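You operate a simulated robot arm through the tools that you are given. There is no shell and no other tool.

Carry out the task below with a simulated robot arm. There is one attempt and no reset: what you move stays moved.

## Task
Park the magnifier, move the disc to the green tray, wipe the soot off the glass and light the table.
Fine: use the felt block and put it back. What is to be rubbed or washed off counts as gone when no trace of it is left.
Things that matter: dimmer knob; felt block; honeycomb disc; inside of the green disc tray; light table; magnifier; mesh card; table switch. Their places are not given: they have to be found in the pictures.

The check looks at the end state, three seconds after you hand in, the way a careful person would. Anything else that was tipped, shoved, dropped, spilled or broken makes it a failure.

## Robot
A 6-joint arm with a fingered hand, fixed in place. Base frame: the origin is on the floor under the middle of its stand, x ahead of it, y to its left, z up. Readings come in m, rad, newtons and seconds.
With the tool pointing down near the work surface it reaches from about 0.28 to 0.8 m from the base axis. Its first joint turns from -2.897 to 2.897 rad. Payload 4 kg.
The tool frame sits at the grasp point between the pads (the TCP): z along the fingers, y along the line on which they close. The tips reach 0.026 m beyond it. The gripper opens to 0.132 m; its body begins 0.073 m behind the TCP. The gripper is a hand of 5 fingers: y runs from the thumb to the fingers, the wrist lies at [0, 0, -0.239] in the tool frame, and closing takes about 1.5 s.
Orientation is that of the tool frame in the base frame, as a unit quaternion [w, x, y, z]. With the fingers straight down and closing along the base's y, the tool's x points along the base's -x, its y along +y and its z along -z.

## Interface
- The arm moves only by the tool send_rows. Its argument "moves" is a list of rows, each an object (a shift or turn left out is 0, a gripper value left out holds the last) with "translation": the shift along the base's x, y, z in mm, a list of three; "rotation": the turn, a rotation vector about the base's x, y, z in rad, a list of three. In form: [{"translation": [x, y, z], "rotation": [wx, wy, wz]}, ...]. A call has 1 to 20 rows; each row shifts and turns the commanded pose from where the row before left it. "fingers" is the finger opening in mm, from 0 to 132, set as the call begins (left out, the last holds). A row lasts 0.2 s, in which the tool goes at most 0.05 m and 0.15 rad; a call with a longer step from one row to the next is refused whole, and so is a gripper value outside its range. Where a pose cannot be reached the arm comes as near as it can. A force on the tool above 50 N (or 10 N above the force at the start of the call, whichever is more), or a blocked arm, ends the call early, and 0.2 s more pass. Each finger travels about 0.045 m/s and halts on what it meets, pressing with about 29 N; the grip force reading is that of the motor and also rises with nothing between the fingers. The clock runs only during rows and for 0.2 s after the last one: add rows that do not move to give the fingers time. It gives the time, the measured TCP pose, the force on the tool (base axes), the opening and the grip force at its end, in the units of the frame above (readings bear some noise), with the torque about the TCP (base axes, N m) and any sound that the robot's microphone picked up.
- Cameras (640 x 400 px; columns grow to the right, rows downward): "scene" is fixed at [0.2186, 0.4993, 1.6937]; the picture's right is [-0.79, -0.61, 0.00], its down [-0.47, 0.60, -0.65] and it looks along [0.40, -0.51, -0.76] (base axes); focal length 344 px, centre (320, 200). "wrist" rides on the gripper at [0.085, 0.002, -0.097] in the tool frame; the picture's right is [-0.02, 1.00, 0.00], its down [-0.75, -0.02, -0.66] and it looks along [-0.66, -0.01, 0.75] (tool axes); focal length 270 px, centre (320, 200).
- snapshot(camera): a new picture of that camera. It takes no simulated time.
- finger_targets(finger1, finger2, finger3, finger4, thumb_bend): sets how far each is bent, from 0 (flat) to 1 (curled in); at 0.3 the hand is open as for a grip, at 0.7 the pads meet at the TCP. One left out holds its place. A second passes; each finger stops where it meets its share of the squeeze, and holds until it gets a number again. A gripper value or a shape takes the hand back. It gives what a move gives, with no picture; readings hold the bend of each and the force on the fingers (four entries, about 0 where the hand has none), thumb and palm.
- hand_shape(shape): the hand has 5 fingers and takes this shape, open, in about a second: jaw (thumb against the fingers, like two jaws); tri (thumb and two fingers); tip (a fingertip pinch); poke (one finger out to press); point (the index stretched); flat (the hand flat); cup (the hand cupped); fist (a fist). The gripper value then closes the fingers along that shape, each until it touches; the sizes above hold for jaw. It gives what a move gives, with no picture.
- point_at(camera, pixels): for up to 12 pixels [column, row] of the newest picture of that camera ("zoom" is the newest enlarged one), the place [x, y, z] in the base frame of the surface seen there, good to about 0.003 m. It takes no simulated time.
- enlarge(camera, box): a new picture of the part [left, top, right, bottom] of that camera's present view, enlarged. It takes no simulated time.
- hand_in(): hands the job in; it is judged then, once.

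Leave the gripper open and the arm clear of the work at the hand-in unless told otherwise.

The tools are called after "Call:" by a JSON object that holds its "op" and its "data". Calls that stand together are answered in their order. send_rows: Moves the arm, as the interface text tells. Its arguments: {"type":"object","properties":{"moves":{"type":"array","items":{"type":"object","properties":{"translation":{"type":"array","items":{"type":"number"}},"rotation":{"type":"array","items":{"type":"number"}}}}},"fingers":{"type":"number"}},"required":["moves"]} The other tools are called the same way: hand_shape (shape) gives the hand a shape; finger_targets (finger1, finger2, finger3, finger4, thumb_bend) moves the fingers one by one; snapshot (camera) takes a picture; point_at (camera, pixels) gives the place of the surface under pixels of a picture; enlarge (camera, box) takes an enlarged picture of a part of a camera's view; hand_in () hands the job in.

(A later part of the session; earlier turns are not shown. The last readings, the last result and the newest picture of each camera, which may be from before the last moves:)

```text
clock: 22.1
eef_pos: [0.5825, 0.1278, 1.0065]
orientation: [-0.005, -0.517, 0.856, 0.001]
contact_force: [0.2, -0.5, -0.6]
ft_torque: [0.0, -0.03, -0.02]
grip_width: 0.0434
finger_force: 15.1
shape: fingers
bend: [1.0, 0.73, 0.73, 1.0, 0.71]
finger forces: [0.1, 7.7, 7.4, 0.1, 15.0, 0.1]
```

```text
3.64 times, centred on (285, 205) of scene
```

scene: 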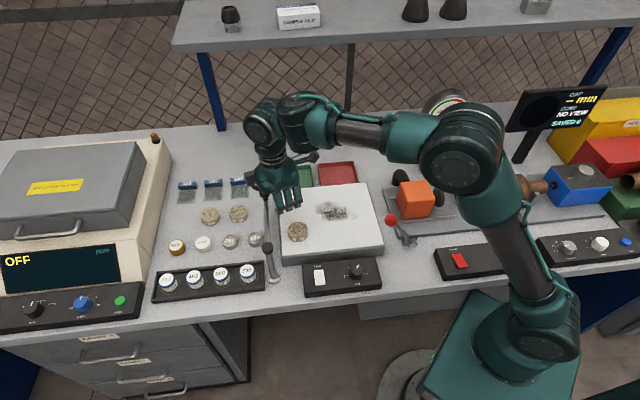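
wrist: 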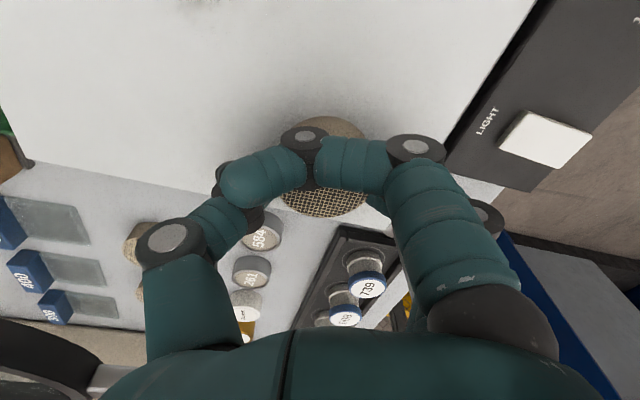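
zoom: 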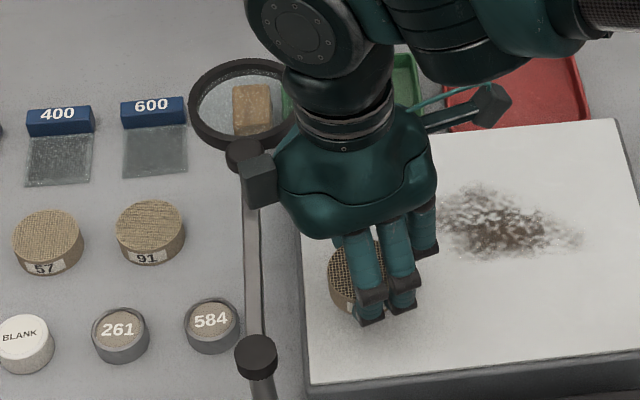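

The disc is lifted and steady. Now raising well above everything, then carrying it to above the green tray while turning the hand so it closes along the tray's long side (yaw about 135°).

Call:
{"op": "send_rows", "data": {"moves": [{"translation": [0, 0, 30]}, {"translation": [0, 0, 40]}, {"translation": [0, 0, 40]}, {"translation": [0, 0, 40]}, {"translation": [17.6, -19, 5], "rotation": [0, 0, 0.141]}, {"translation": [17.6, -19, 0], "rotation": [0, 0, 0.141]}, {"translation": [17.6, -19, 0], "rotation": [0, 0, 0.141]}, {"translation": [17.6, -19, 0], "rotation": [0, 0, 0.141]}, {"translation": [17.6, -19, 0], "rotation": [0, 0, 0.141]}, {"translation": [17.6, -19, 0], "rotation": [0, 0, 0.141]}, {"translation": [17.6, -19, 0], "rotation": [0, 0, 0.141]}, {"translation": [17.6, -19, 0], "rotation": [0, 0, 0.141]}, {"translation": [17.6, -19, 0], "rotation": [0, 0, 0.141]}, {"translation": [0, 0, 0]}]}}

Call:
{"op": "snapshot", "data": {"camera": "wrist"}}

Call:
{"op": "snapshot", "data": {"camera": "scene"}}

```text
clock: 25.1
eef_pos: [0.6746, -0.0381, 1.0975]
orientation: [0.005, 0.924, -0.383, 0.005]
contact_force: [-0.1, -0.1, -0.4]
ft_torque: [0.0, 0.0, 0.03]
grip_width: 0.0432
finger_force: 15.2
shape: fingers
bend: [1.0, 0.73, 0.73, 1.0, 0.71]
finger forces: [0.0, 7.7, 7.4, 0.0, 14.9, 0.1]
out of reach, approached as far as the arm can: row 9, 10, 11, 12, 13
```

```text
taken
```

wrist: 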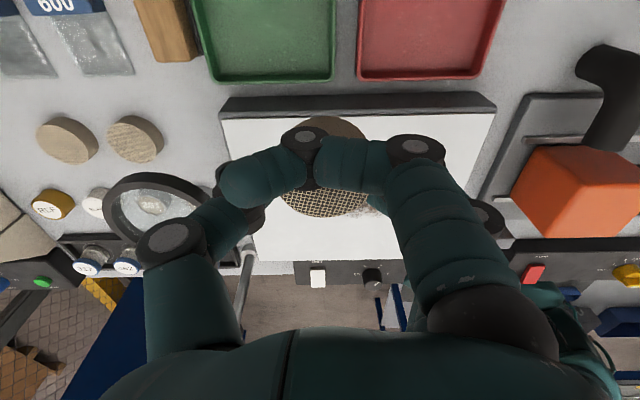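

```text
taken
```

scene: 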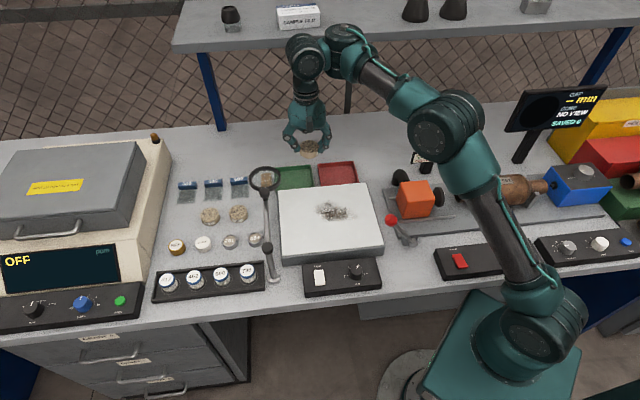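

At that height the tray is beyond reach, so the arm stopped short at (0.675, −0.038, 1.098), still holding the disc. Lower down the reach grows, so I'm lowering the commanded pose stepwise and watching where the arm goes.

Call:
{"op": "send_rows", "data": {"moves": [{"translation": [0, 0, -25]}, {"translation": [0, 0, -25]}, {"translation": [0, 0, 0]}]}}

```text
clock: 25.9
eef_pos: [0.679, -0.037, 1.0505]
orientation: [0.005, 0.924, -0.383, 0.001]
contact_force: [-0.1, 0.5, 0.3]
ft_torque: [-0.02, 0.01, 0.0]
grip_width: 0.0433
finger_force: 15.3
shape: fingers
bend: [1.0, 0.73, 0.73, 1.0, 0.71]
finger forces: [0.0, 7.4, 7.4, 0.1, 14.9, 0.0]
```

The command now equals the real pose and the arm follows. Moving outward toward the tray centre (0.741, −0.043) at this lower height.

Call:
{"op": "send_rows", "data": {"moves": [{"translation": [15, -1.5, 0]}, {"translation": [15, -1.5, 0]}, {"translation": [16, -1.5, 0]}, {"translation": [16, -1.5, 0]}, {"translation": [0, 0, 0]}]}}

Call:
{"op": "snapshot", "data": {"camera": "wrist"}}

Call:
{"op": "enlarge", "data": {"camera": "scene", "box": [230, 100, 370, 220]}}

```text
clock: 27.1
eef_pos: [0.7215, -0.0393, 1.0365]
orientation: [0.004, 0.924, -0.383, 0.004]
contact_force: [0.5, -0.1, -0.5]
ft_torque: [0.01, -0.01, 0.03]
grip_width: 0.0433
finger_force: 14.8
shape: fingers
bend: [1.0, 0.73, 0.73, 1.0, 0.71]
finger forces: [0.0, 7.6, 7.4, 0.0, 15.0, 0.1]
out of reach, approached as far as the arm can: row 3, 4
```

```text
taken
```

wrist: 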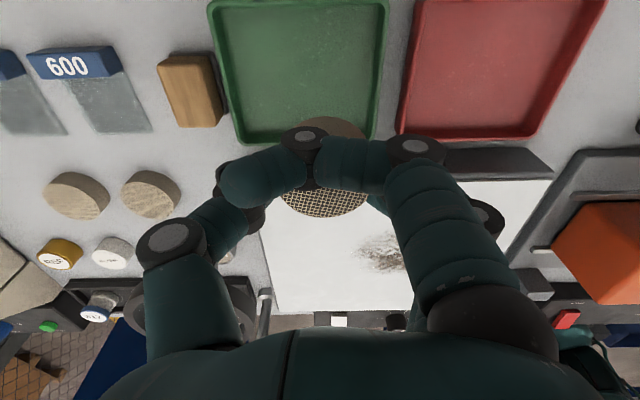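

```text
3.33 times, centred on (300, 160) of scene
```

zoom: 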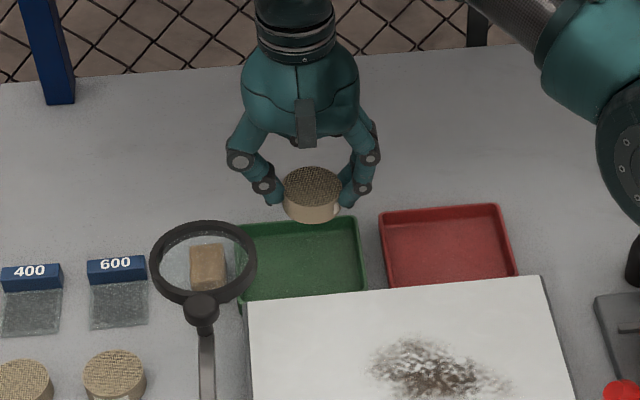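

Reach limit again, now at (0.7215, −0.039, 1.037). The limit is a sphere, so below z≈1.0 the tray centre is reachable. I'll measure the tray rim in this view before lowering.

Call:
{"op": "point_at", "data": {"camera": "zoom", "pixels": [[239, 303], [366, 291], [358, 218], [300, 262], [242, 228], [310, 170], [284, 185], [341, 182], [312, 218], [190, 262], [205, 250]]}}

Call:
{"op": "point_at", "data": {"camera": "wrist", "pixels": [[247, 142], [372, 138], [210, 8], [388, 5], [300, 60], [190, 60], [205, 110], [165, 90], [330, 200], [235, 130]]}}

```text
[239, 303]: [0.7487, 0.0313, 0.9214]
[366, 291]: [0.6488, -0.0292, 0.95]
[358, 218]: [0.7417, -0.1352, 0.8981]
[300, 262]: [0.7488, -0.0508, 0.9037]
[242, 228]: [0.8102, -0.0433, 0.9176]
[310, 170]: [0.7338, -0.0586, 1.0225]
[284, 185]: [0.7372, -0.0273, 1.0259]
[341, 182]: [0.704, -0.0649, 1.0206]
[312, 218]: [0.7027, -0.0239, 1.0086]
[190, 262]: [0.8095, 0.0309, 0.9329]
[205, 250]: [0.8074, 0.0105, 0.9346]
```

```text
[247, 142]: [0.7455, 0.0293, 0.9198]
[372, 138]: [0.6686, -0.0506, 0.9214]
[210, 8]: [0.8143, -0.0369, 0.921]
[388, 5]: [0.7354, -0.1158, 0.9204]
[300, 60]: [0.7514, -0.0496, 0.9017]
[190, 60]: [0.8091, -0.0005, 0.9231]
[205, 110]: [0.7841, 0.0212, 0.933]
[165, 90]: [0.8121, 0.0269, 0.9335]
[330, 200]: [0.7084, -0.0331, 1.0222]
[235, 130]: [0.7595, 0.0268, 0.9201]
```

Tray rim centre is (0.741, −0.0435), and the disc hangs about (−1, −7) mm from the TCP with its bottom 34 mm below it. I'm lowering to z≈0.99, then going over to TCP (0.742, −0.037).

Call:
{"op": "send_rows", "data": {"moves": [{"translation": [0, 0, -22]}, {"translation": [0, 0, -22]}, {"translation": [10, 1, 0]}, {"translation": [10.5, 1.3, 0]}, {"translation": [0, 0, 0]}]}}

Call:
{"op": "enlarge", "data": {"camera": "scene", "box": [230, 120, 370, 220]}}

Call:
{"op": "snapshot", "data": {"camera": "wrist"}}

```text
clock: 28.3
eef_pos: [0.7414, -0.0352, 0.9928]
orientation: [0.004, 0.924, -0.383, 0.002]
contact_force: [-0.7, -0.6, -0.4]
ft_torque: [0.02, -0.02, -0.03]
grip_width: 0.043
finger_force: 14.8
shape: fingers
bend: [1.0, 0.73, 0.73, 1.0, 0.71]
finger forces: [0.0, 7.6, 7.4, 0.0, 14.8, 0.1]
```

```text
4.00 times, centred on (300, 170) of scene
```

zoom: 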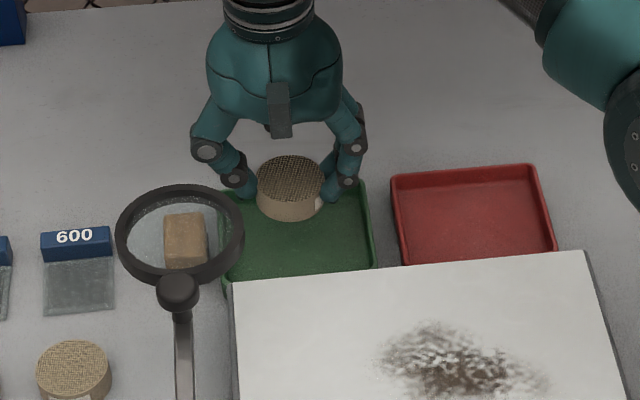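

```text
taken
```

wrist: 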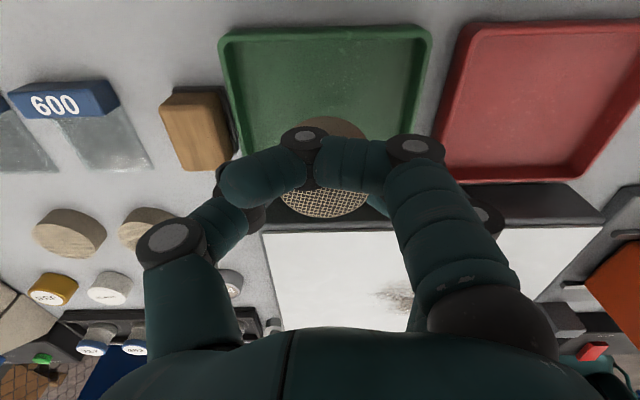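

I need to know how far the thumb splays toward the felt block and tray rim before lowering, so I'm querying its joints.

Call:
{"op": "point_at", "data": {"camera": "zoom", "pixels": [[203, 152], [232, 180], [250, 190], [330, 195], [348, 182], [355, 147], [218, 158], [290, 175], [290, 215], [259, 180], [324, 175]]}}

```text
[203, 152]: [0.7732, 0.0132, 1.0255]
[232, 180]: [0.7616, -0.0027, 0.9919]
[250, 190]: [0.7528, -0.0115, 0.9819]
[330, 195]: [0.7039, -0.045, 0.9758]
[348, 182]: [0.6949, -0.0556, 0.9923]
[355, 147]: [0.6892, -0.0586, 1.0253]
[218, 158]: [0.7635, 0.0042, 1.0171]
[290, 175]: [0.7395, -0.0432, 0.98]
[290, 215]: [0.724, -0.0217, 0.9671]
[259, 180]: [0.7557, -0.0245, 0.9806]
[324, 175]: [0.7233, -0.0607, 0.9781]
```

Everything clears: at the low height the thumb stays about 8 mm inside the rim and well away from the block. Lowering the disc into the tray.

Call:
{"op": "send_rows", "data": {"moves": [{"translation": [0, 0, -15]}, {"translation": [0, 0, -15]}, {"translation": [0, 0, -12]}, {"translation": [0, 0, -6]}, {"translation": [0, 0, 0]}]}}

Call:
{"op": "enlarge", "data": {"camera": "scene", "box": [240, 130, 350, 210]}}

```text
clock: 29.5
eef_pos: [0.7413, -0.0374, 0.9438]
orientation: [0.005, 0.924, -0.383, 0.002]
contact_force: [0.4, 0.2, -0.7]
ft_torque: [0.01, 0.01, -0.03]
grip_width: 0.043
finger_force: 14.5
shape: fingers
bend: [1.0, 0.73, 0.73, 1.0, 0.71]
finger forces: [0.1, 7.7, 7.4, 0.0, 14.8, 0.0]
```

```text
5.00 times, centred on (295, 170) of scene
```

zoom: 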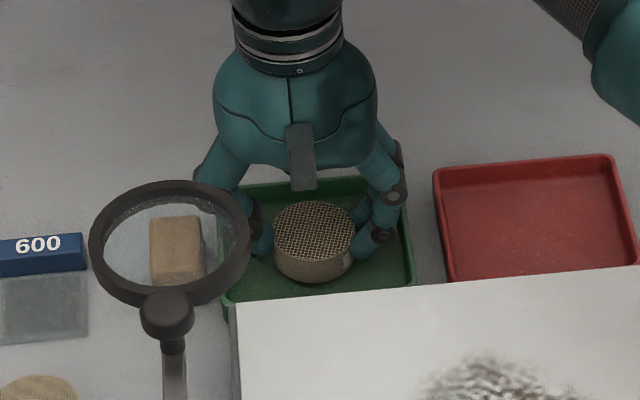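

The disc is inside the tray, a few mm above the floor. Lowering in 2 mm steps until I feel contact.

Call:
{"op": "send_rows", "data": {"moves": [{"translation": [0, 0, -2]}, {"translation": [0, 0, -2]}, {"translation": [0, 0, -1.5]}, {"translation": [0, 0, 0]}]}}

```text
clock: 30.5
eef_pos: [0.7416, -0.0357, 0.9393]
orientation: [0.005, 0.923, -0.384, 0.002]
contact_force: [0.1, 0.5, -0.2]
ft_torque: [0.02, -0.01, -0.04]
grip_width: 0.0433
finger_force: 14.7
shape: fingers
bend: [1.0, 0.73, 0.73, 1.0, 0.71]
finger forces: [0.0, 7.7, 7.4, 0.1, 14.8, 0.0]
```

Call:
{"op": "send_rows", "data": {"moves": [{"translation": [0, 0, -1.5]}, {"translation": [0, 0, -1]}, {"translation": [0, 0, 0]}]}}

```text
clock: 31.3
eef_pos: [0.7416, -0.0369, 0.9368]
orientation: [0.005, 0.924, -0.383, 0.002]
contact_force: [-0.3, 1.1, 5.8]
ft_torque: [-0.06, 0.11, -0.05]
grip_width: 0.0431
finger_force: 15.3
shape: fingers
bend: [1.0, 0.73, 0.73, 1.0, 0.71]
finger forces: [0.0, 7.4, 7.4, 0.0, 15.9, 0.0]
```

Contact at 5.8 N: the disc rests on the tray floor. Releasing a little — fingers 2, 3 and the thumb open by a small amount.

Call:
{"op": "finger_targets", "data": {"finger2": 0.69, "finger3": 0.69, "thumb_bend": 0.66}}

Call:
{"op": "enlarge", "data": {"camera": "scene", "box": [240, 130, 350, 210]}}

Call:
{"op": "snapshot", "data": {"camera": "wrist"}}

```text
clock: 32.3
eef_pos: [0.7407, -0.0366, 0.9378]
orientation: [0.005, 0.924, -0.383, 0.003]
contact_force: [-0.3, -5.0, 24.9]
ft_torque: [-0.17, 0.06, 0.01]
grip_width: 0.0478
finger_force: 15.5
shape: fingers
bend: [1.0, 0.62, 0.62, 1.0, 0.63]
finger forces: [0.0, 9.3, 8.3, 0.1, 13.6, 0.0]
```

```text
5.00 times, centred on (295, 170) of scene
```

zoom: 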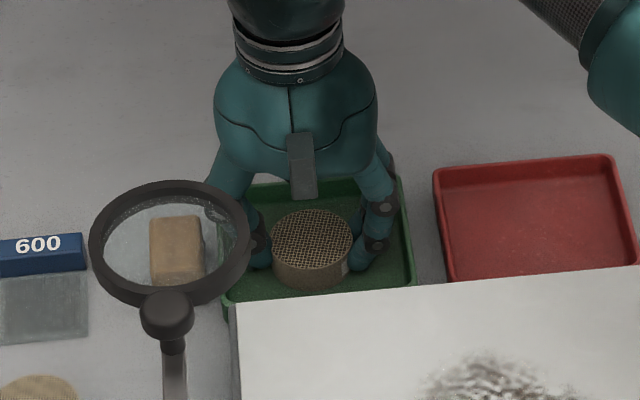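

```text
taken
```

wrist: 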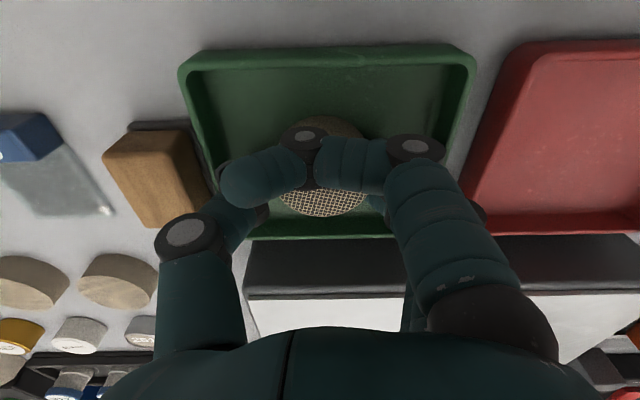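

It still squeezes: the single-finger mapping differs and the fingers stopped at 0.62. I'm opening further to 0.56.

Call:
{"op": "finger_targets", "data": {"finger2": 0.57, "finger3": 0.57, "thumb_bend": 0.58}}

Call:
{"op": "enlarge", "data": {"camera": "scene", "box": [240, 130, 350, 210]}}

```text
clock: 33.3
eef_pos: [0.7405, -0.0359, 0.9359]
orientation: [0.005, 0.923, -0.384, 0.002]
contact_force: [-0.5, 1.0, 16.8]
ft_torque: [0.45, -0.32, 0.06]
grip_width: 0.0489
finger_force: 9.7
shape: fingers
bend: [1.0, 0.55, 0.55, 1.0, 0.58]
finger forces: [0.0, 1.2, 0.9, 0.0, 17.1, 0.0]
```

```text
5.00 times, centred on (295, 170) of scene
```

zoom: 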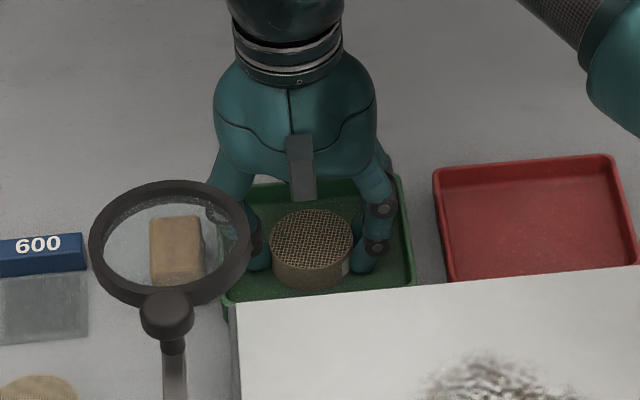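

The fingers are released; the thumb tip seems to press on the tray floor (16.8 N up). Raising the hand 4 mm to unload it and checking.

Call:
{"op": "send_rows", "data": {"moves": [{"translation": [0, 0, 2]}, {"translation": [0, 0, 2]}, {"translation": [0, 0, 0]}]}}

Call:
{"op": "enlarge", "data": {"camera": "scene", "box": [240, 130, 350, 210]}}

```text
clock: 34.1
eef_pos: [0.7417, -0.0357, 0.9413]
orientation: [0.005, 0.923, -0.384, 0.001]
contact_force: [0.3, -0.1, 0.1]
ft_torque: [0.0, 0.0, 0.03]
grip_width: 0.0496
finger_force: 1.7
shape: fingers
bend: [1.0, 0.55, 0.55, 1.0, 0.57]
finger forces: [0.0, 1.1, 0.7, 0.0, 1.4, 0.0]
```

```text
5.00 times, centred on (295, 170) of scene
```

zoom: 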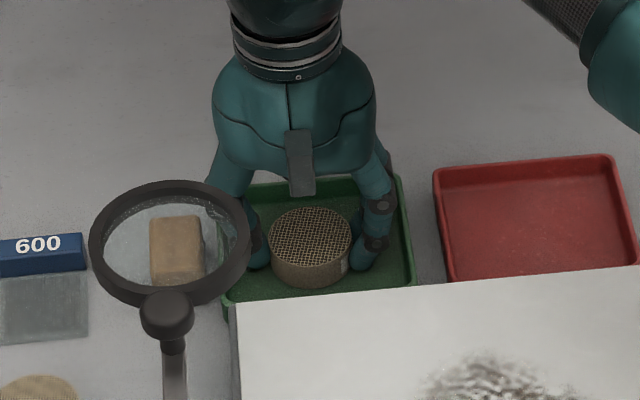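

Floor force is gone, but a faint 1 N squeeze remains. Opening slightly more to let go fully.

Call:
{"op": "finger_targets", "data": {"finger2": 0.53, "finger3": 0.53, "thumb_bend": 0.54}}

Call:
{"op": "enlarge", "data": {"camera": "scene", "box": [240, 130, 350, 210]}}

```text
clock: 35.1
eef_pos: [0.7422, -0.0352, 0.9392]
orientation: [0.004, 0.923, -0.384, 0.002]
contact_force: [0.6, 0.7, 0.8]
ft_torque: [-0.02, 0.0, 0.02]
grip_width: 0.0503
finger_force: 0.0
shape: fingers
bend: [1.0, 0.53, 0.53, 1.0, 0.54]
finger forces: [0.1, 0.0, 0.0, 0.1, 0.0, 0.0]
```

```text
5.00 times, centred on (295, 170) of scene
```

zoom: 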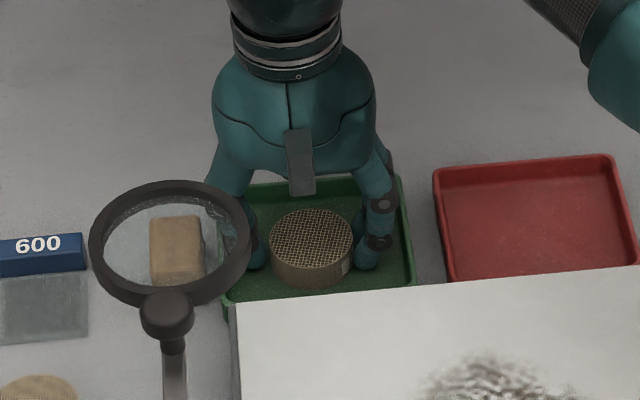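

All finger forces are 0 and the disc has settled. Lifting straight up.

Call:
{"op": "send_rows", "data": {"moves": [{"translation": [0, 0, 5]}, {"translation": [0, 0, 10]}, {"translation": [0, 0, 15]}, {"translation": [0, 0, 20]}, {"translation": [0, 0, 0]}]}}

Call:
{"op": "enlarge", "data": {"camera": "scene", "box": [240, 130, 350, 210]}}

Call:
{"op": "snapshot", "data": {"camera": "wrist"}}

```text
clock: 36.3
eef_pos: [0.7424, -0.0364, 0.991]
orientation: [0.005, 0.924, -0.383, 0.002]
contact_force: [-1.1, 0.9, -0.6]
ft_torque: [0.0, -0.01, -0.01]
grip_width: 0.0502
finger_force: 0.1
shape: fingers
bend: [1.0, 0.53, 0.53, 1.0, 0.54]
finger forces: [0.0, 0.0, 0.0, 0.1, 0.0, 0.1]
```

```text
5.00 times, centred on (295, 170) of scene
```

zoom: 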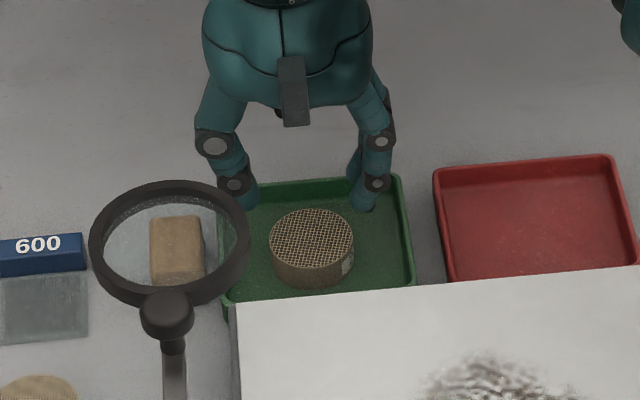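

```text
taken
```

wrist: 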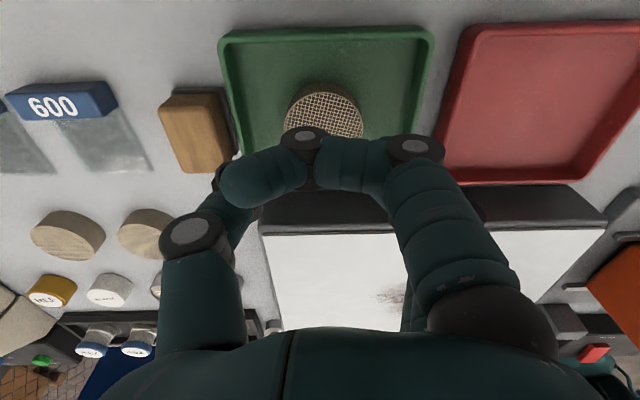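

The disc sits nicely in the green tray. Next is the felt block. I plan to grip it along its length with fingers 2, 3 and the thumb, the hand leaning slightly toward the robot because it lies at the reach limit. The magnifier ring is about 70 mm in front of it, so I'm measuring the hand's width at this finger opening.

Call:
{"op": "point_at", "data": {"camera": "zoom", "pixels": [[380, 140], [376, 183], [365, 203], [213, 145], [234, 185], [248, 195], [197, 142], [393, 130], [372, 75], [204, 40], [295, 90], [310, 238]]}}

Call:
{"op": "point_at", "data": {"camera": "wrist", "pixels": [[165, 105], [215, 95], [232, 150], [190, 172], [160, 110], [195, 125], [240, 160], [225, 60], [325, 110]]}}

```text
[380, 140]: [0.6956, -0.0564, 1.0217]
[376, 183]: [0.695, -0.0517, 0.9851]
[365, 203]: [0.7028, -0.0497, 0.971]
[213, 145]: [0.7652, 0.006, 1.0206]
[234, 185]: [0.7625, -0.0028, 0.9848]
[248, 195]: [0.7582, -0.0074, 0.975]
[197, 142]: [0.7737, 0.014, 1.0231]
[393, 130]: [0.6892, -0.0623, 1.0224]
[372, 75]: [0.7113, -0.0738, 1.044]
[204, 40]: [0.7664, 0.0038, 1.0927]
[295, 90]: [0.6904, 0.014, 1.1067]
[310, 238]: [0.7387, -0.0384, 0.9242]
```

```text
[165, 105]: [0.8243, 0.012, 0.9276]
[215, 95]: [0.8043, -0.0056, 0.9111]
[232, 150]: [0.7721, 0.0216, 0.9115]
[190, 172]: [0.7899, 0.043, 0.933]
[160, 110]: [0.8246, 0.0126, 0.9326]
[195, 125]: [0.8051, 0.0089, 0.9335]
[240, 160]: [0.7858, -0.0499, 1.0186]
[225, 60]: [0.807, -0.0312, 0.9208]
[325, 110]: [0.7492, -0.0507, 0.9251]
```

At this opening the hand's widest part is ±58 mm at knuckle height, below the ring, and the palm is ±48 mm at ring height, so it clears. Now a precise look at the block from the wrist camera.

Call:
{"op": "enlarge", "data": {"camera": "wrist", "box": [130, 60, 270, 190]}}

```text
3.08 times, centred on (200, 125) of wrist
```

zoom: 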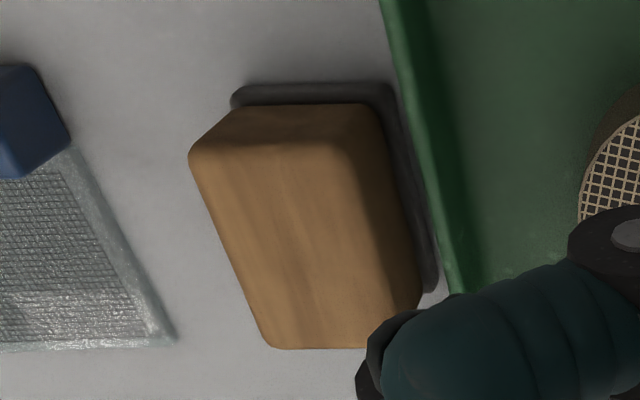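

Call:
{"op": "point_at", "data": {"camera": "zoom", "pixels": [[196, 158], [345, 152], [268, 340], [405, 340], [240, 92], [385, 90], [430, 285], [300, 250], [270, 200], [350, 300], [420, 180], [445, 285]]}}

```text
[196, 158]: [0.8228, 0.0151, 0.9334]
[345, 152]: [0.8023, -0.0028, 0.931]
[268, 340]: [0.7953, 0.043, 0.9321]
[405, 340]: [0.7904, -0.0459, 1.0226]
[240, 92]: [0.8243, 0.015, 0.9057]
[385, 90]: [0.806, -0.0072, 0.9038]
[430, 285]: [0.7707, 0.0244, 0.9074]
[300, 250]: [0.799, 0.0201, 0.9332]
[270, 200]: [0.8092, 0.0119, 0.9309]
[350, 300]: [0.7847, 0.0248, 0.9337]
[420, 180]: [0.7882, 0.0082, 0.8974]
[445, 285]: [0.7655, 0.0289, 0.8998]
```

Block centre is about (0.798, 0.020), wood top z 0.933, felt base about 47×29 mm. I'll retract over the glass and turn the hand back to yaw 45° (closing along the block's length), then lean it 0.25 rad so the wrist stays in reach. Fingers 2, 3 and thumb are set to about an 80 mm opening first.

Call:
{"op": "finger_targets", "data": {"finger2": 0.46, "finger3": 0.46, "thumb_bend": 0.47}}

Call:
{"op": "send_rows", "data": {"moves": [{"translation": [-25, -8, 10]}, {"translation": [-30, -10, 20]}, {"translation": [-30, -10, 25]}, {"translation": [-30, -10, 25]}, {"rotation": [0, 0, -0.143]}, {"rotation": [0, 0, -0.143]}, {"rotation": [0, 0, -0.143]}, {"rotation": [0, 0, -0.143]}, {"rotation": [0, 0, -0.143]}, {"rotation": [0, 0, -0.143]}, {"rotation": [0, 0, -0.143]}, {"rotation": [0, 0, -0.143]}, {"rotation": [0, 0, -0.143]}, {"rotation": [0, 0, -0.143]}, {"rotation": [0, 0, -0.141]}, {"rotation": [0.0884, -0.0884, 0]}, {"rotation": [0.0884, -0.0884, 0]}, {"translation": [0, 0, 0]}]}}

Call:
{"op": "snapshot", "data": {"camera": "wrist"}}

Call:
{"op": "snapshot", "data": {"camera": "scene"}}

```text
clock: 37.3
eef_pos: [0.7417, -0.0354, 0.989]
orientation: [0.005, 0.924, -0.383, 0.002]
contact_force: [0.9, 0.3, 0.0]
ft_torque: [-0.02, 0.04, 0.0]
grip_width: 0.0541
finger_force: 0.0
shape: fingers
bend: [1.0, 0.46, 0.46, 1.0, 0.47]
finger forces: [0.0, 0.0, 0.0, 0.1, 0.0, 0.0]
```

```text
clock: 41.1
eef_pos: [0.6783, -0.0821, 1.1104]
orientation: [0.109, -0.379, 0.917, 0.051]
contact_force: [0.3, 1.0, 0.0]
ft_torque: [0.02, 0.0, -0.01]
grip_width: 0.054
finger_force: 0.1
shape: fingers
bend: [1.0, 0.46, 0.46, 1.0, 0.47]
finger forces: [0.0, 0.0, 0.0, 0.1, 0.0, 0.0]
out of reach, approached as far as the arm can: row 2, 3, 4, 16, 17
```

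```text
taken
```

wrist: 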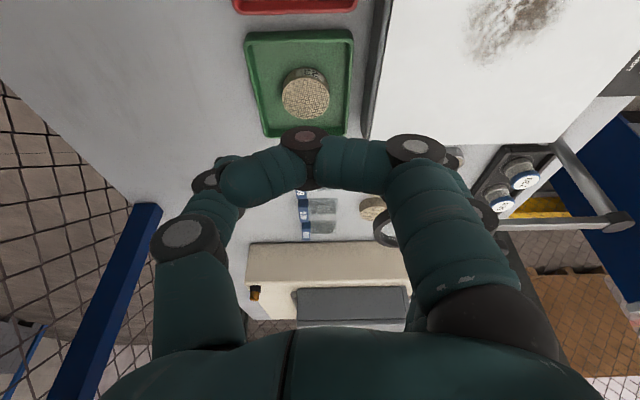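

```text
taken
```

scene: 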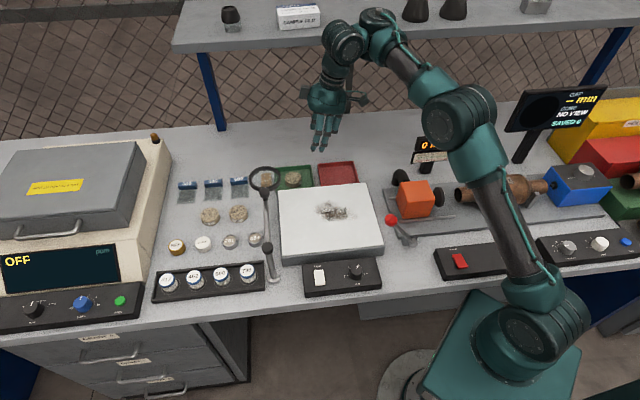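

The hand is now at yaw 45° leaning as planned (tool z tilted 0.24 rad). Lowering to z≈0.99 and approaching the block from over the tray side.

Call:
{"op": "send_rows", "data": {"moves": [{"translation": [0, 0, -30]}, {"translation": [0, 0, -30]}, {"translation": [0, 0, -30]}, {"translation": [10, 8, -28]}, {"translation": [20, 17, 0]}, {"translation": [20, 17, 0]}, {"translation": [20, 17, 0]}, {"translation": [0, 0, 0]}]}}

Call:
{"op": "snapshot", "data": {"camera": "wrist"}}

Call:
{"op": "enlarge", "data": {"camera": "scene", "box": [220, 120, 350, 210]}}

```text
clock: 42.9
eef_pos: [0.7703, -0.0584, 1.02]
orientation: [0.11, -0.379, 0.917, 0.049]
contact_force: [0.2, 0.1, -0.9]
ft_torque: [-0.03, 0.02, 0.01]
grip_width: 0.0543
finger_force: 0.0
shape: fingers
bend: [1.0, 0.46, 0.46, 1.0, 0.47]
finger forces: [0.1, 0.0, 0.0, 0.1, 0.1, 0.1]
out of reach, approached as far as the arm can: row 1, 2, 3, 4, 6, 7
```

```text
taken
```

wrist: 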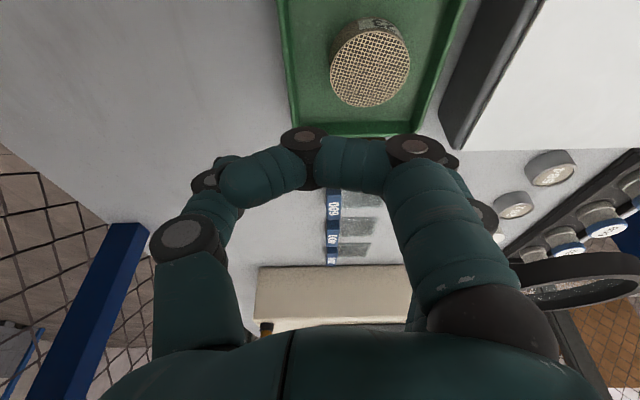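

```text
4.44 times, centred on (285, 165) of scene
```

zoom: 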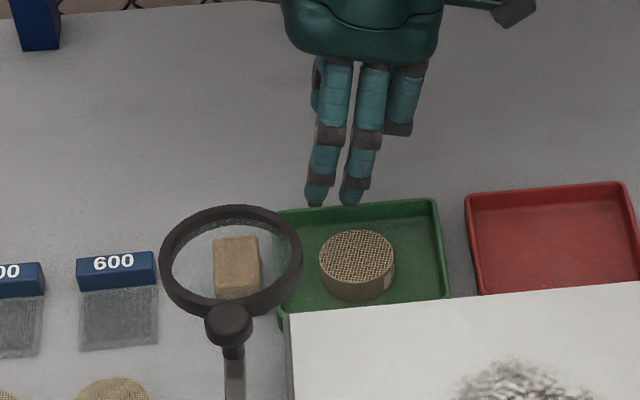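

Pose is (0.770, −0.058, 1.020). Lowering to z≈0.985, then moving across to above the block at (0.795, 0.017).

Call:
{"op": "send_rows", "data": {"moves": [{"translation": [0, 0, -17]}, {"translation": [0, 0, -18]}, {"translation": [8, 25, 0]}, {"translation": [8, 25, 0]}, {"translation": [8.5, 25.2, 0]}, {"translation": [0, 0, 0]}]}}

Call:
{"op": "snapshot", "data": {"camera": "wrist"}}

Call:
{"op": "enlarge", "data": {"camera": "scene", "box": [220, 120, 350, 210]}}

```text
clock: 44.3
eef_pos: [0.7968, 0.016, 0.9891]
orientation: [0.11, -0.379, 0.917, 0.049]
contact_force: [-0.6, -0.3, -0.1]
ft_torque: [0.01, 0.02, 0.01]
grip_width: 0.0544
finger_force: 0.0
shape: fingers
bend: [1.0, 0.46, 0.46, 1.0, 0.47]
finger forces: [0.0, 0.0, 0.1, 0.1, 0.0, 0.1]
```

```text
taken
```

wrist: 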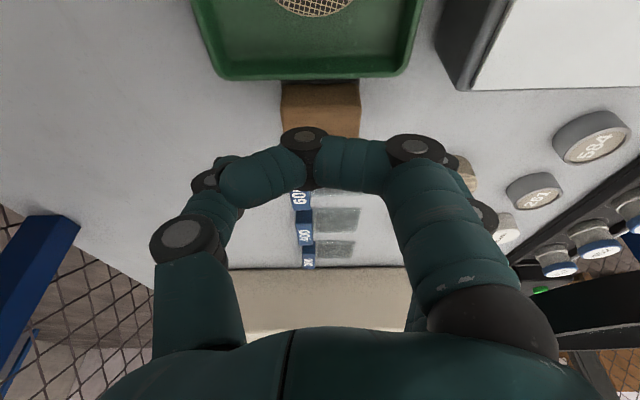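

```text
4.44 times, centred on (285, 165) of scene
```

zoom: 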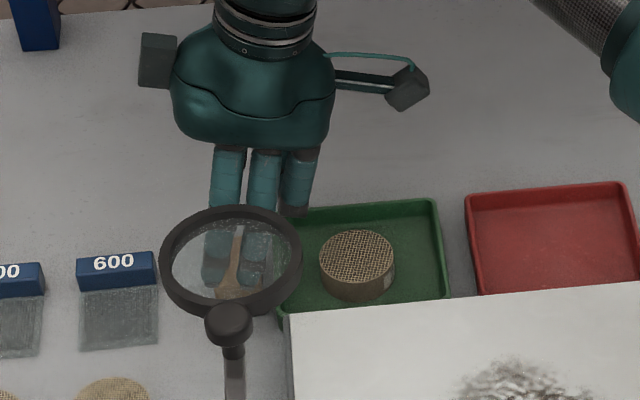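

The block is centred between the fingers and thumb (pixel column ≈ 320). Descending around it.

Call:
{"op": "send_rows", "data": {"moves": [{"translation": [-1, 0.5, -12]}, {"translation": [0, 0, -12]}, {"translation": [0, 0, -10]}, {"translation": [0, 0, -5]}, {"translation": [0, 0, 0]}]}}

Call:
{"op": "snapshot", "data": {"camera": "wrist"}}

Call:
{"op": "enlarge", "data": {"camera": "scene", "box": [220, 130, 320, 210]}}

```text
clock: 45.5
eef_pos: [0.7928, 0.0168, 0.9501]
orientation: [0.111, -0.379, 0.917, 0.049]
contact_force: [0.5, 0.8, 0.0]
ft_torque: [0.02, 0.01, 0.03]
grip_width: 0.0542
finger_force: 0.1
shape: fingers
bend: [1.0, 0.46, 0.46, 1.0, 0.47]
finger forces: [0.1, 0.0, 0.1, 0.1, 0.0, 0.1]
```

```text
taken
```

wrist: 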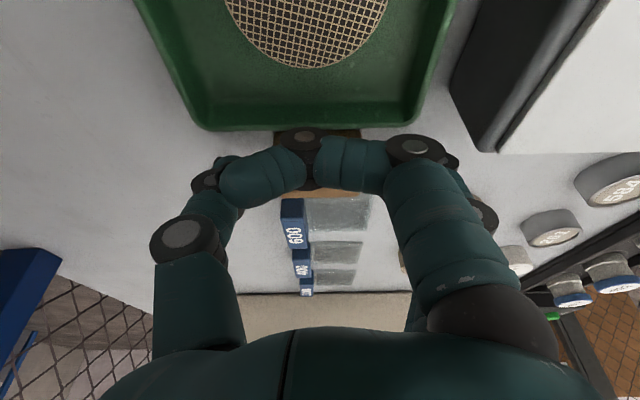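

```text
5.00 times, centred on (270, 170) of scene
```

zoom: 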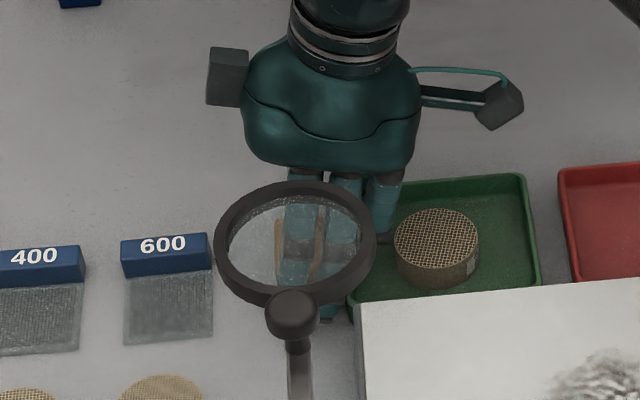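

The fingers are in front of the block and the thumb behind it, clear of the tray. Going down the last 6 mm and closing fingers 2, 3 and the thumb.

Call:
{"op": "send_rows", "data": {"moves": [{"translation": [1.5, 0.5, -3]}, {"translation": [0, 0, -3]}, {"translation": [0, 0, 0]}]}}

Call:
{"op": "finger_targets", "data": {"finger2": 0.6, "finger3": 0.6, "thumb_bend": 0.6}}

Call:
{"op": "enlarge", "data": {"camera": "scene", "box": [220, 130, 320, 210]}}

Call:
{"op": "snapshot", "data": {"camera": "wrist"}}

```text
clock: 46.3
eef_pos: [0.7956, 0.0163, 0.9428]
orientation: [0.111, -0.379, 0.917, 0.049]
contact_force: [-0.2, -0.2, 0.2]
ft_torque: [0.03, -0.01, -0.01]
grip_width: 0.0546
finger_force: 0.1
shape: fingers
bend: [1.0, 0.46, 0.46, 1.0, 0.47]
finger forces: [0.1, 0.0, 0.1, 0.0, 0.0, 0.1]
```

```text
clock: 47.3
eef_pos: [0.7947, 0.016, 0.9434]
orientation: [0.111, -0.379, 0.917, 0.049]
contact_force: [1.0, 0.0, -0.4]
ft_torque: [-0.01, 0.01, -0.02]
grip_width: 0.0495
finger_force: 5.3
shape: fingers
bend: [1.0, 0.56, 0.56, 1.0, 0.58]
finger forces: [0.0, 2.5, 2.6, 0.0, 5.1, 0.0]
```

```text
5.00 times, centred on (270, 170) of scene
```

zoom: 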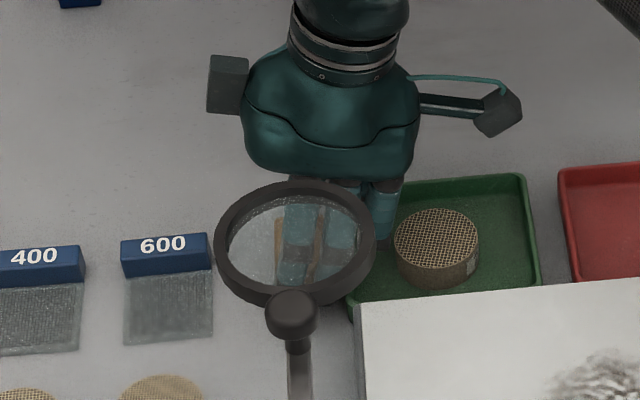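

```text
taken
```

wrist: 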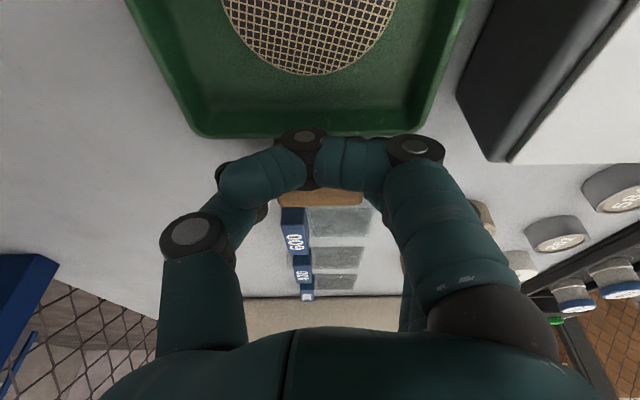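

Gripped lightly (2.5/2.6/5.1 N). Squeezing more for a firm hold.

Call:
{"op": "finger_targets", "data": {"finger2": 0.75, "finger3": 0.75, "thumb_bend": 0.72}}

```text
clock: 48.3
eef_pos: [0.7952, 0.0161, 0.9434]
orientation: [0.111, -0.38, 0.917, 0.05]
contact_force: [0.4, 0.1, 0.5]
ft_torque: [-0.05, -0.02, 0.0]
grip_width: 0.048
finger_force: 19.8
shape: fingers
bend: [1.0, 0.56, 0.56, 1.0, 0.63]
finger forces: [0.0, 9.9, 9.8, 0.1, 19.5, 0.1]
```

Firm hold now: about 20 N on each side. Lifting 12 mm and checking.

Call:
{"op": "send_rows", "data": {"moves": [{"translation": [0, 0, 5]}, {"translation": [0, 0, 7]}, {"translation": [0, 0, 0]}]}}

Call:
{"op": "enlarge", "data": {"camera": "scene", "box": [220, 130, 320, 210]}}

Call:
{"op": "enlarge", "data": {"camera": "wrist", "box": [200, 80, 460, 260]}}

```text
clock: 49.1
eef_pos: [0.7942, 0.0167, 0.9547]
orientation: [0.111, -0.379, 0.917, 0.049]
contact_force: [0.3, 0.1, 0.2]
ft_torque: [-0.04, 0.0, -0.03]
grip_width: 0.0478
finger_force: 19.4
shape: fingers
bend: [1.0, 0.56, 0.56, 1.0, 0.63]
finger forces: [0.1, 9.8, 9.8, 0.0, 19.5, 0.0]
```

```text
5.00 times, centred on (270, 170) of scene
```

zoom: 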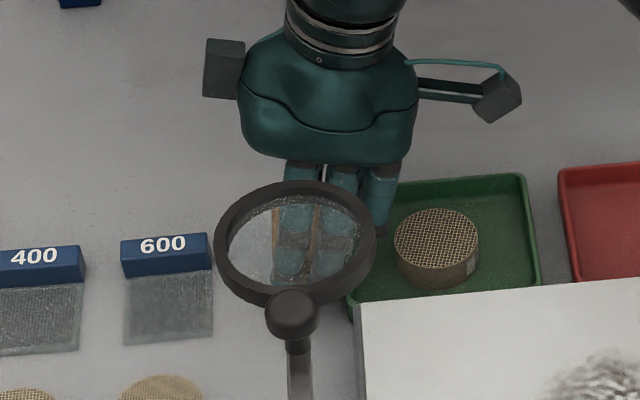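

```text
2.22 times, centred on (330, 170) of wrist
```

zoom: 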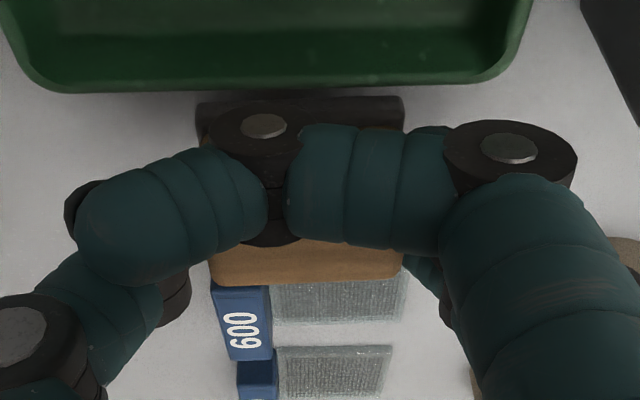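

The block came up with the hand. Before carrying it over I'll take a fresh look at the soot to get its extent in base coordinates.

Call:
{"op": "enlarge", "data": {"camera": "scene", "box": [295, 185, 375, 235]}}

```text
8.00 times, centred on (335, 210) of scene
```

zoom: 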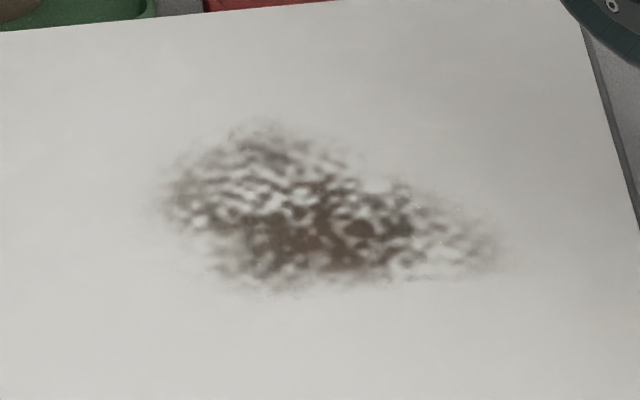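

Call:
{"op": "point_at", "data": {"camera": "zoom", "pixels": [[150, 195], [265, 112], [350, 150], [440, 195], [515, 255], [400, 290], [280, 298], [190, 270], [320, 220], [578, 20], [5, 30], [630, 230]]}}

```text
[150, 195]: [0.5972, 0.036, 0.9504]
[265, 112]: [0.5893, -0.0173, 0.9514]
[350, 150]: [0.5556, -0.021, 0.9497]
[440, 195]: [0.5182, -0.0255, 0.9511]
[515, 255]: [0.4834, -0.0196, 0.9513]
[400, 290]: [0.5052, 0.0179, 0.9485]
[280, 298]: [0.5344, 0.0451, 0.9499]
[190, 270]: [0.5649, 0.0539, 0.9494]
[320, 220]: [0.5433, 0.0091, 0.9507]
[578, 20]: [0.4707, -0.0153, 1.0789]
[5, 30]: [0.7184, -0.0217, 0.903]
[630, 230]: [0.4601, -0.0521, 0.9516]
```

The soot spans roughly u −60…+65 mm and v −53…+35 mm (table axes) about (0.543, 0.009). The red lever ball sits right of the glass, so I'm checking its position and height for clearance to the hand's camera.

Call:
{"op": "snapshot", "data": {"camera": "scene"}}

Call:
{"op": "point_at", "data": {"camera": "scene", "pixels": [[391, 216], [398, 230], [406, 240], [415, 185], [402, 205], [430, 205], [381, 246], [369, 184]]}}

```text
taken
```

scene: 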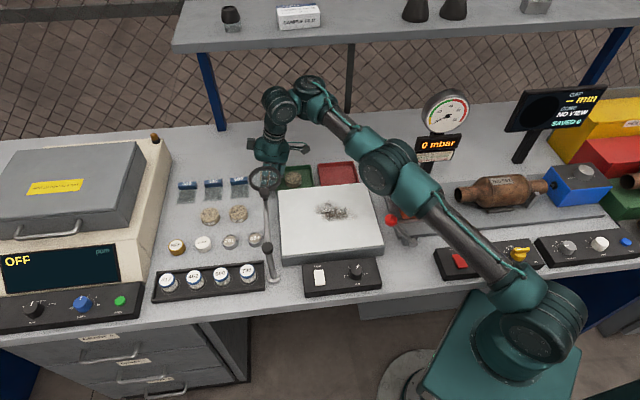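

```text
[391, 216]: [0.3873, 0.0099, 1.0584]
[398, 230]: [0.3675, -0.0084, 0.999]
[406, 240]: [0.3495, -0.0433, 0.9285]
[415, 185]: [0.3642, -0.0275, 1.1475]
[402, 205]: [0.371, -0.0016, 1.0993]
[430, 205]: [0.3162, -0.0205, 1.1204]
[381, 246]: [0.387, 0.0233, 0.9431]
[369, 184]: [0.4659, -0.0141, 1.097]
```

The lever ball is at (0.387, 0.010, 1.058), off the front-right of the glass; my wiping stays clear of it. Now carrying the block: up a bit, right along the tray, then higher and toward the glass.

Call:
{"op": "send_rows", "data": {"moves": [{"translation": [0, 0, 15]}, {"translation": [0, 0, 15]}, {"translation": [-14, -14, 2]}, {"translation": [-14, -14, 5]}, {"translation": [-14, -14, 10]}, {"translation": [-14, -14, 15]}, {"translation": [-15, -5, 15]}, {"translation": [-20, 0, 10]}, {"translation": [-20, 5, 0]}, {"translation": [0, 0, 0]}]}}

Call:
{"op": "snapshot", "data": {"camera": "scene"}}

Call:
{"op": "snapshot", "data": {"camera": "wrist"}}

```text
clock: 51.5
eef_pos: [0.7207, -0.0391, 1.022]
orientation: [0.08, -0.383, 0.917, 0.073]
contact_force: [-0.1, -0.2, -0.1]
ft_torque: [0.04, 0.0, 0.03]
grip_width: 0.0479
finger_force: 19.2
shape: fingers
bend: [1.0, 0.56, 0.56, 1.0, 0.63]
finger forces: [0.0, 9.7, 9.7, 0.1, 19.4, 0.0]
out of reach, approached as far as the arm can: row 5, 6, 7, 8, 9
stopped in row 10: the arm was blocked; the commanded pose is now the measured one
```

```text
taken
```

scene: 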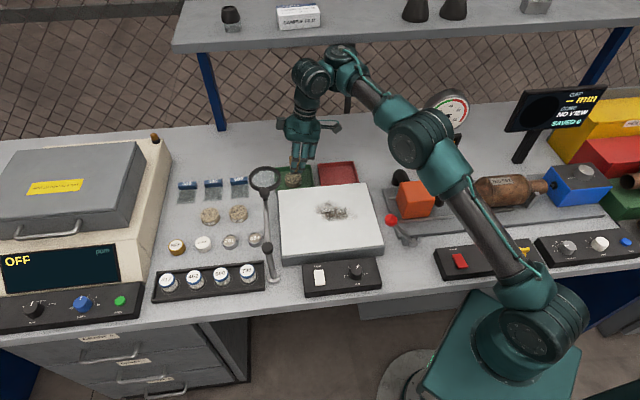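

```text
taken
```

wrist: 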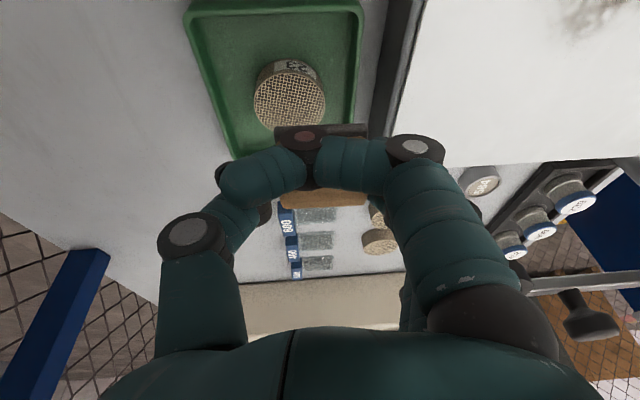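

The arm reports out of reach and blocked at (0.721, −0.039, 1.022), with no force at the tool. I'll check whether the arm's wrist is near the shelf or whether this is a joint limit.

Call:
{"op": "point_at", "data": {"camera": "scene", "pixels": [[250, 45], [350, 45], [420, 30], [345, 48], [315, 75], [340, 60], [348, 95], [297, 72], [400, 110], [345, 85], [300, 110], [550, 25]]}}

Call:
{"op": "enlarge", "data": {"camera": "scene", "box": [240, 20, 460, 220]}}

```text
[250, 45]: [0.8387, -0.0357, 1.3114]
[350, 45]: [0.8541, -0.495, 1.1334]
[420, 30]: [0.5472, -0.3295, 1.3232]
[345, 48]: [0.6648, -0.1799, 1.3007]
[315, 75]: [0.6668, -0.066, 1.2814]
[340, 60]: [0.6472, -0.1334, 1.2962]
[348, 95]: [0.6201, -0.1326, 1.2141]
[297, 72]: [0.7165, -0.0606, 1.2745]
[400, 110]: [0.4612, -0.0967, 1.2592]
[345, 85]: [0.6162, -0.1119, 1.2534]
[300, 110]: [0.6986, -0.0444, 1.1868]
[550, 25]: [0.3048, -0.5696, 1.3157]
```

```text
2.00 times, centred on (350, 120) of scene
```

zoom: 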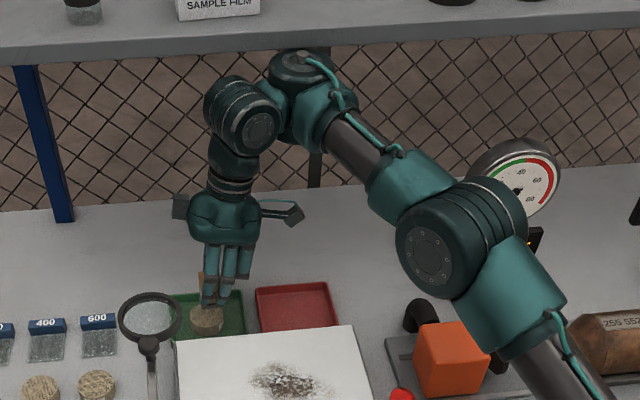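

The shelf's front edge (x − y ≈ 0.875, z ≈ 1.31) is right beside the arm's wrist housing (0.665, −0.18, 1.30), so the arm touched the shelf edge as I went up there. I'll retreat toward the robot (−x), away from the shelf, and then restore the small tilt change (about 0.08 rad).

Call:
{"op": "send_rows", "data": {"moves": [{"translation": [-10, 4, 0]}, {"translation": [-20, 6, 0]}, {"translation": [-20, 6, 0]}, {"translation": [-20, 5, 0]}, {"translation": [-20, 5, 0]}, {"translation": [0, 0, 0]}]}}

Call:
{"op": "enlarge", "data": {"camera": "scene", "box": [200, 0, 460, 220]}}

```text
clock: 53.1
eef_pos: [0.6934, -0.0258, 1.0248]
orientation: [0.049, -0.376, 0.921, 0.094]
contact_force: [-0.5, 0.6, -2.5]
ft_torque: [0.01, -0.03, -0.02]
grip_width: 0.048
finger_force: 19.5
shape: fingers
bend: [1.0, 0.56, 0.56, 1.0, 0.63]
finger forces: [0.1, 9.6, 9.7, 0.1, 19.4, 0.1]
out of reach, approached as far as the arm can: row 1, 2, 3, 4, 5
stopped in row 6: the arm was blocked; the commanded pose is now the measured one
```

```text
1.82 times, centred on (330, 110) of scene
```

zoom: 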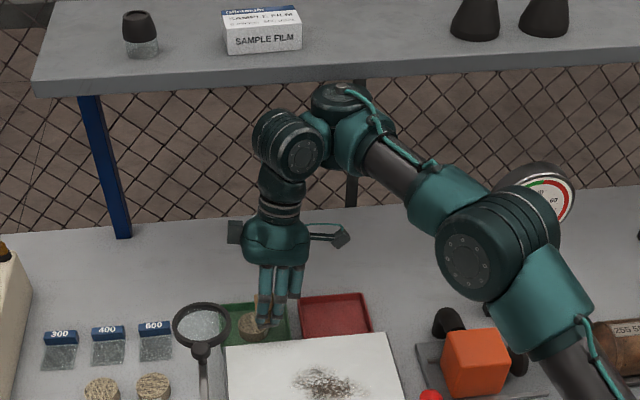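

The arm is still reported blocked while retreating and the tool's lean keeps changing, so it looks like a wrist joint limit rather than the shelf. I'll measure the arm's own parts to understand it.

Call:
{"op": "point_at", "data": {"camera": "zoom", "pixels": [[338, 92], [350, 115], [305, 155], [275, 140], [280, 190], [390, 165], [440, 205], [465, 255], [510, 245], [590, 370], [330, 85], [200, 70]]}}

Call:
{"op": "snapshot", "data": {"camera": "wrist"}}

```text
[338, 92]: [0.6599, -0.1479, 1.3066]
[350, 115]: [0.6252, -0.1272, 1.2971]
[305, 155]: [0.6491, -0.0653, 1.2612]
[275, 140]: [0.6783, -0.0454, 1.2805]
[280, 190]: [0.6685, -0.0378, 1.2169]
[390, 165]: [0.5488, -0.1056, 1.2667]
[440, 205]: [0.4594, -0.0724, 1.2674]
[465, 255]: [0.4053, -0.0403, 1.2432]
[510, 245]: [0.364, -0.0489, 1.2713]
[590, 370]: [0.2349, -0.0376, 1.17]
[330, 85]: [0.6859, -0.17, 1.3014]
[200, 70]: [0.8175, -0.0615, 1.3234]
```

```text
taken
```

wrist: 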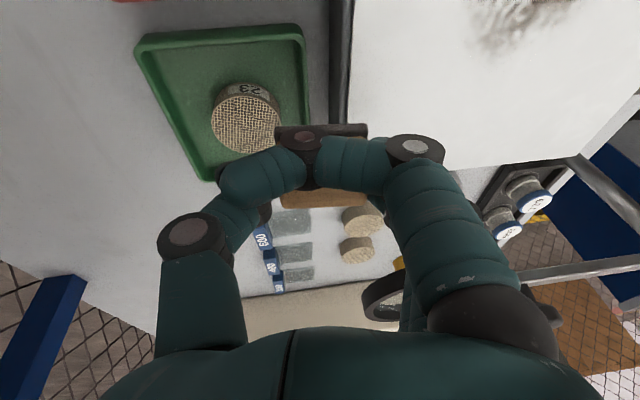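

The wrist housing reaches z≈1.307 near x − y ≈ 0.86, so it may really be wedged against the shelf's lip. Checking the shelf front face height near the arm.

Call:
{"op": "enlarge", "data": {"camera": "scene", "box": [270, 20, 390, 110]}}

```text
4.44 times, centred on (330, 65) of scene
```

zoom: 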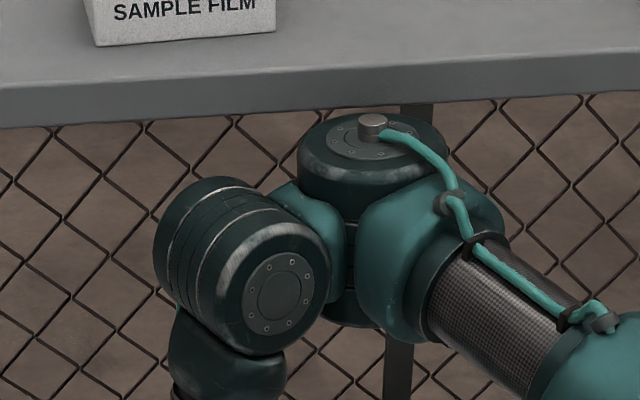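

Call:
{"op": "point_at", "data": {"camera": "zoom", "pixels": [[200, 80], [200, 100], [200, 115], [500, 65], [500, 90], [370, 120], [340, 150], [320, 180], [410, 135], [400, 100], [220, 190], [300, 160]]}}

```text
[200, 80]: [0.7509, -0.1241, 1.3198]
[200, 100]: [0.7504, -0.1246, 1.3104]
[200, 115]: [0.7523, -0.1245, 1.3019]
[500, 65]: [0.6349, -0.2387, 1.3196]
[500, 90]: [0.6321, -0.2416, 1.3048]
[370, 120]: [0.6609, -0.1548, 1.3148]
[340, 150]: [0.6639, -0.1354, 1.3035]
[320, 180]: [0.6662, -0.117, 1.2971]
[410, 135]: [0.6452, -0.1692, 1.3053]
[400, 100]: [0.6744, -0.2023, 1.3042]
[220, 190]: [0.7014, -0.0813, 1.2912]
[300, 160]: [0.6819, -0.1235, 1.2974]
```

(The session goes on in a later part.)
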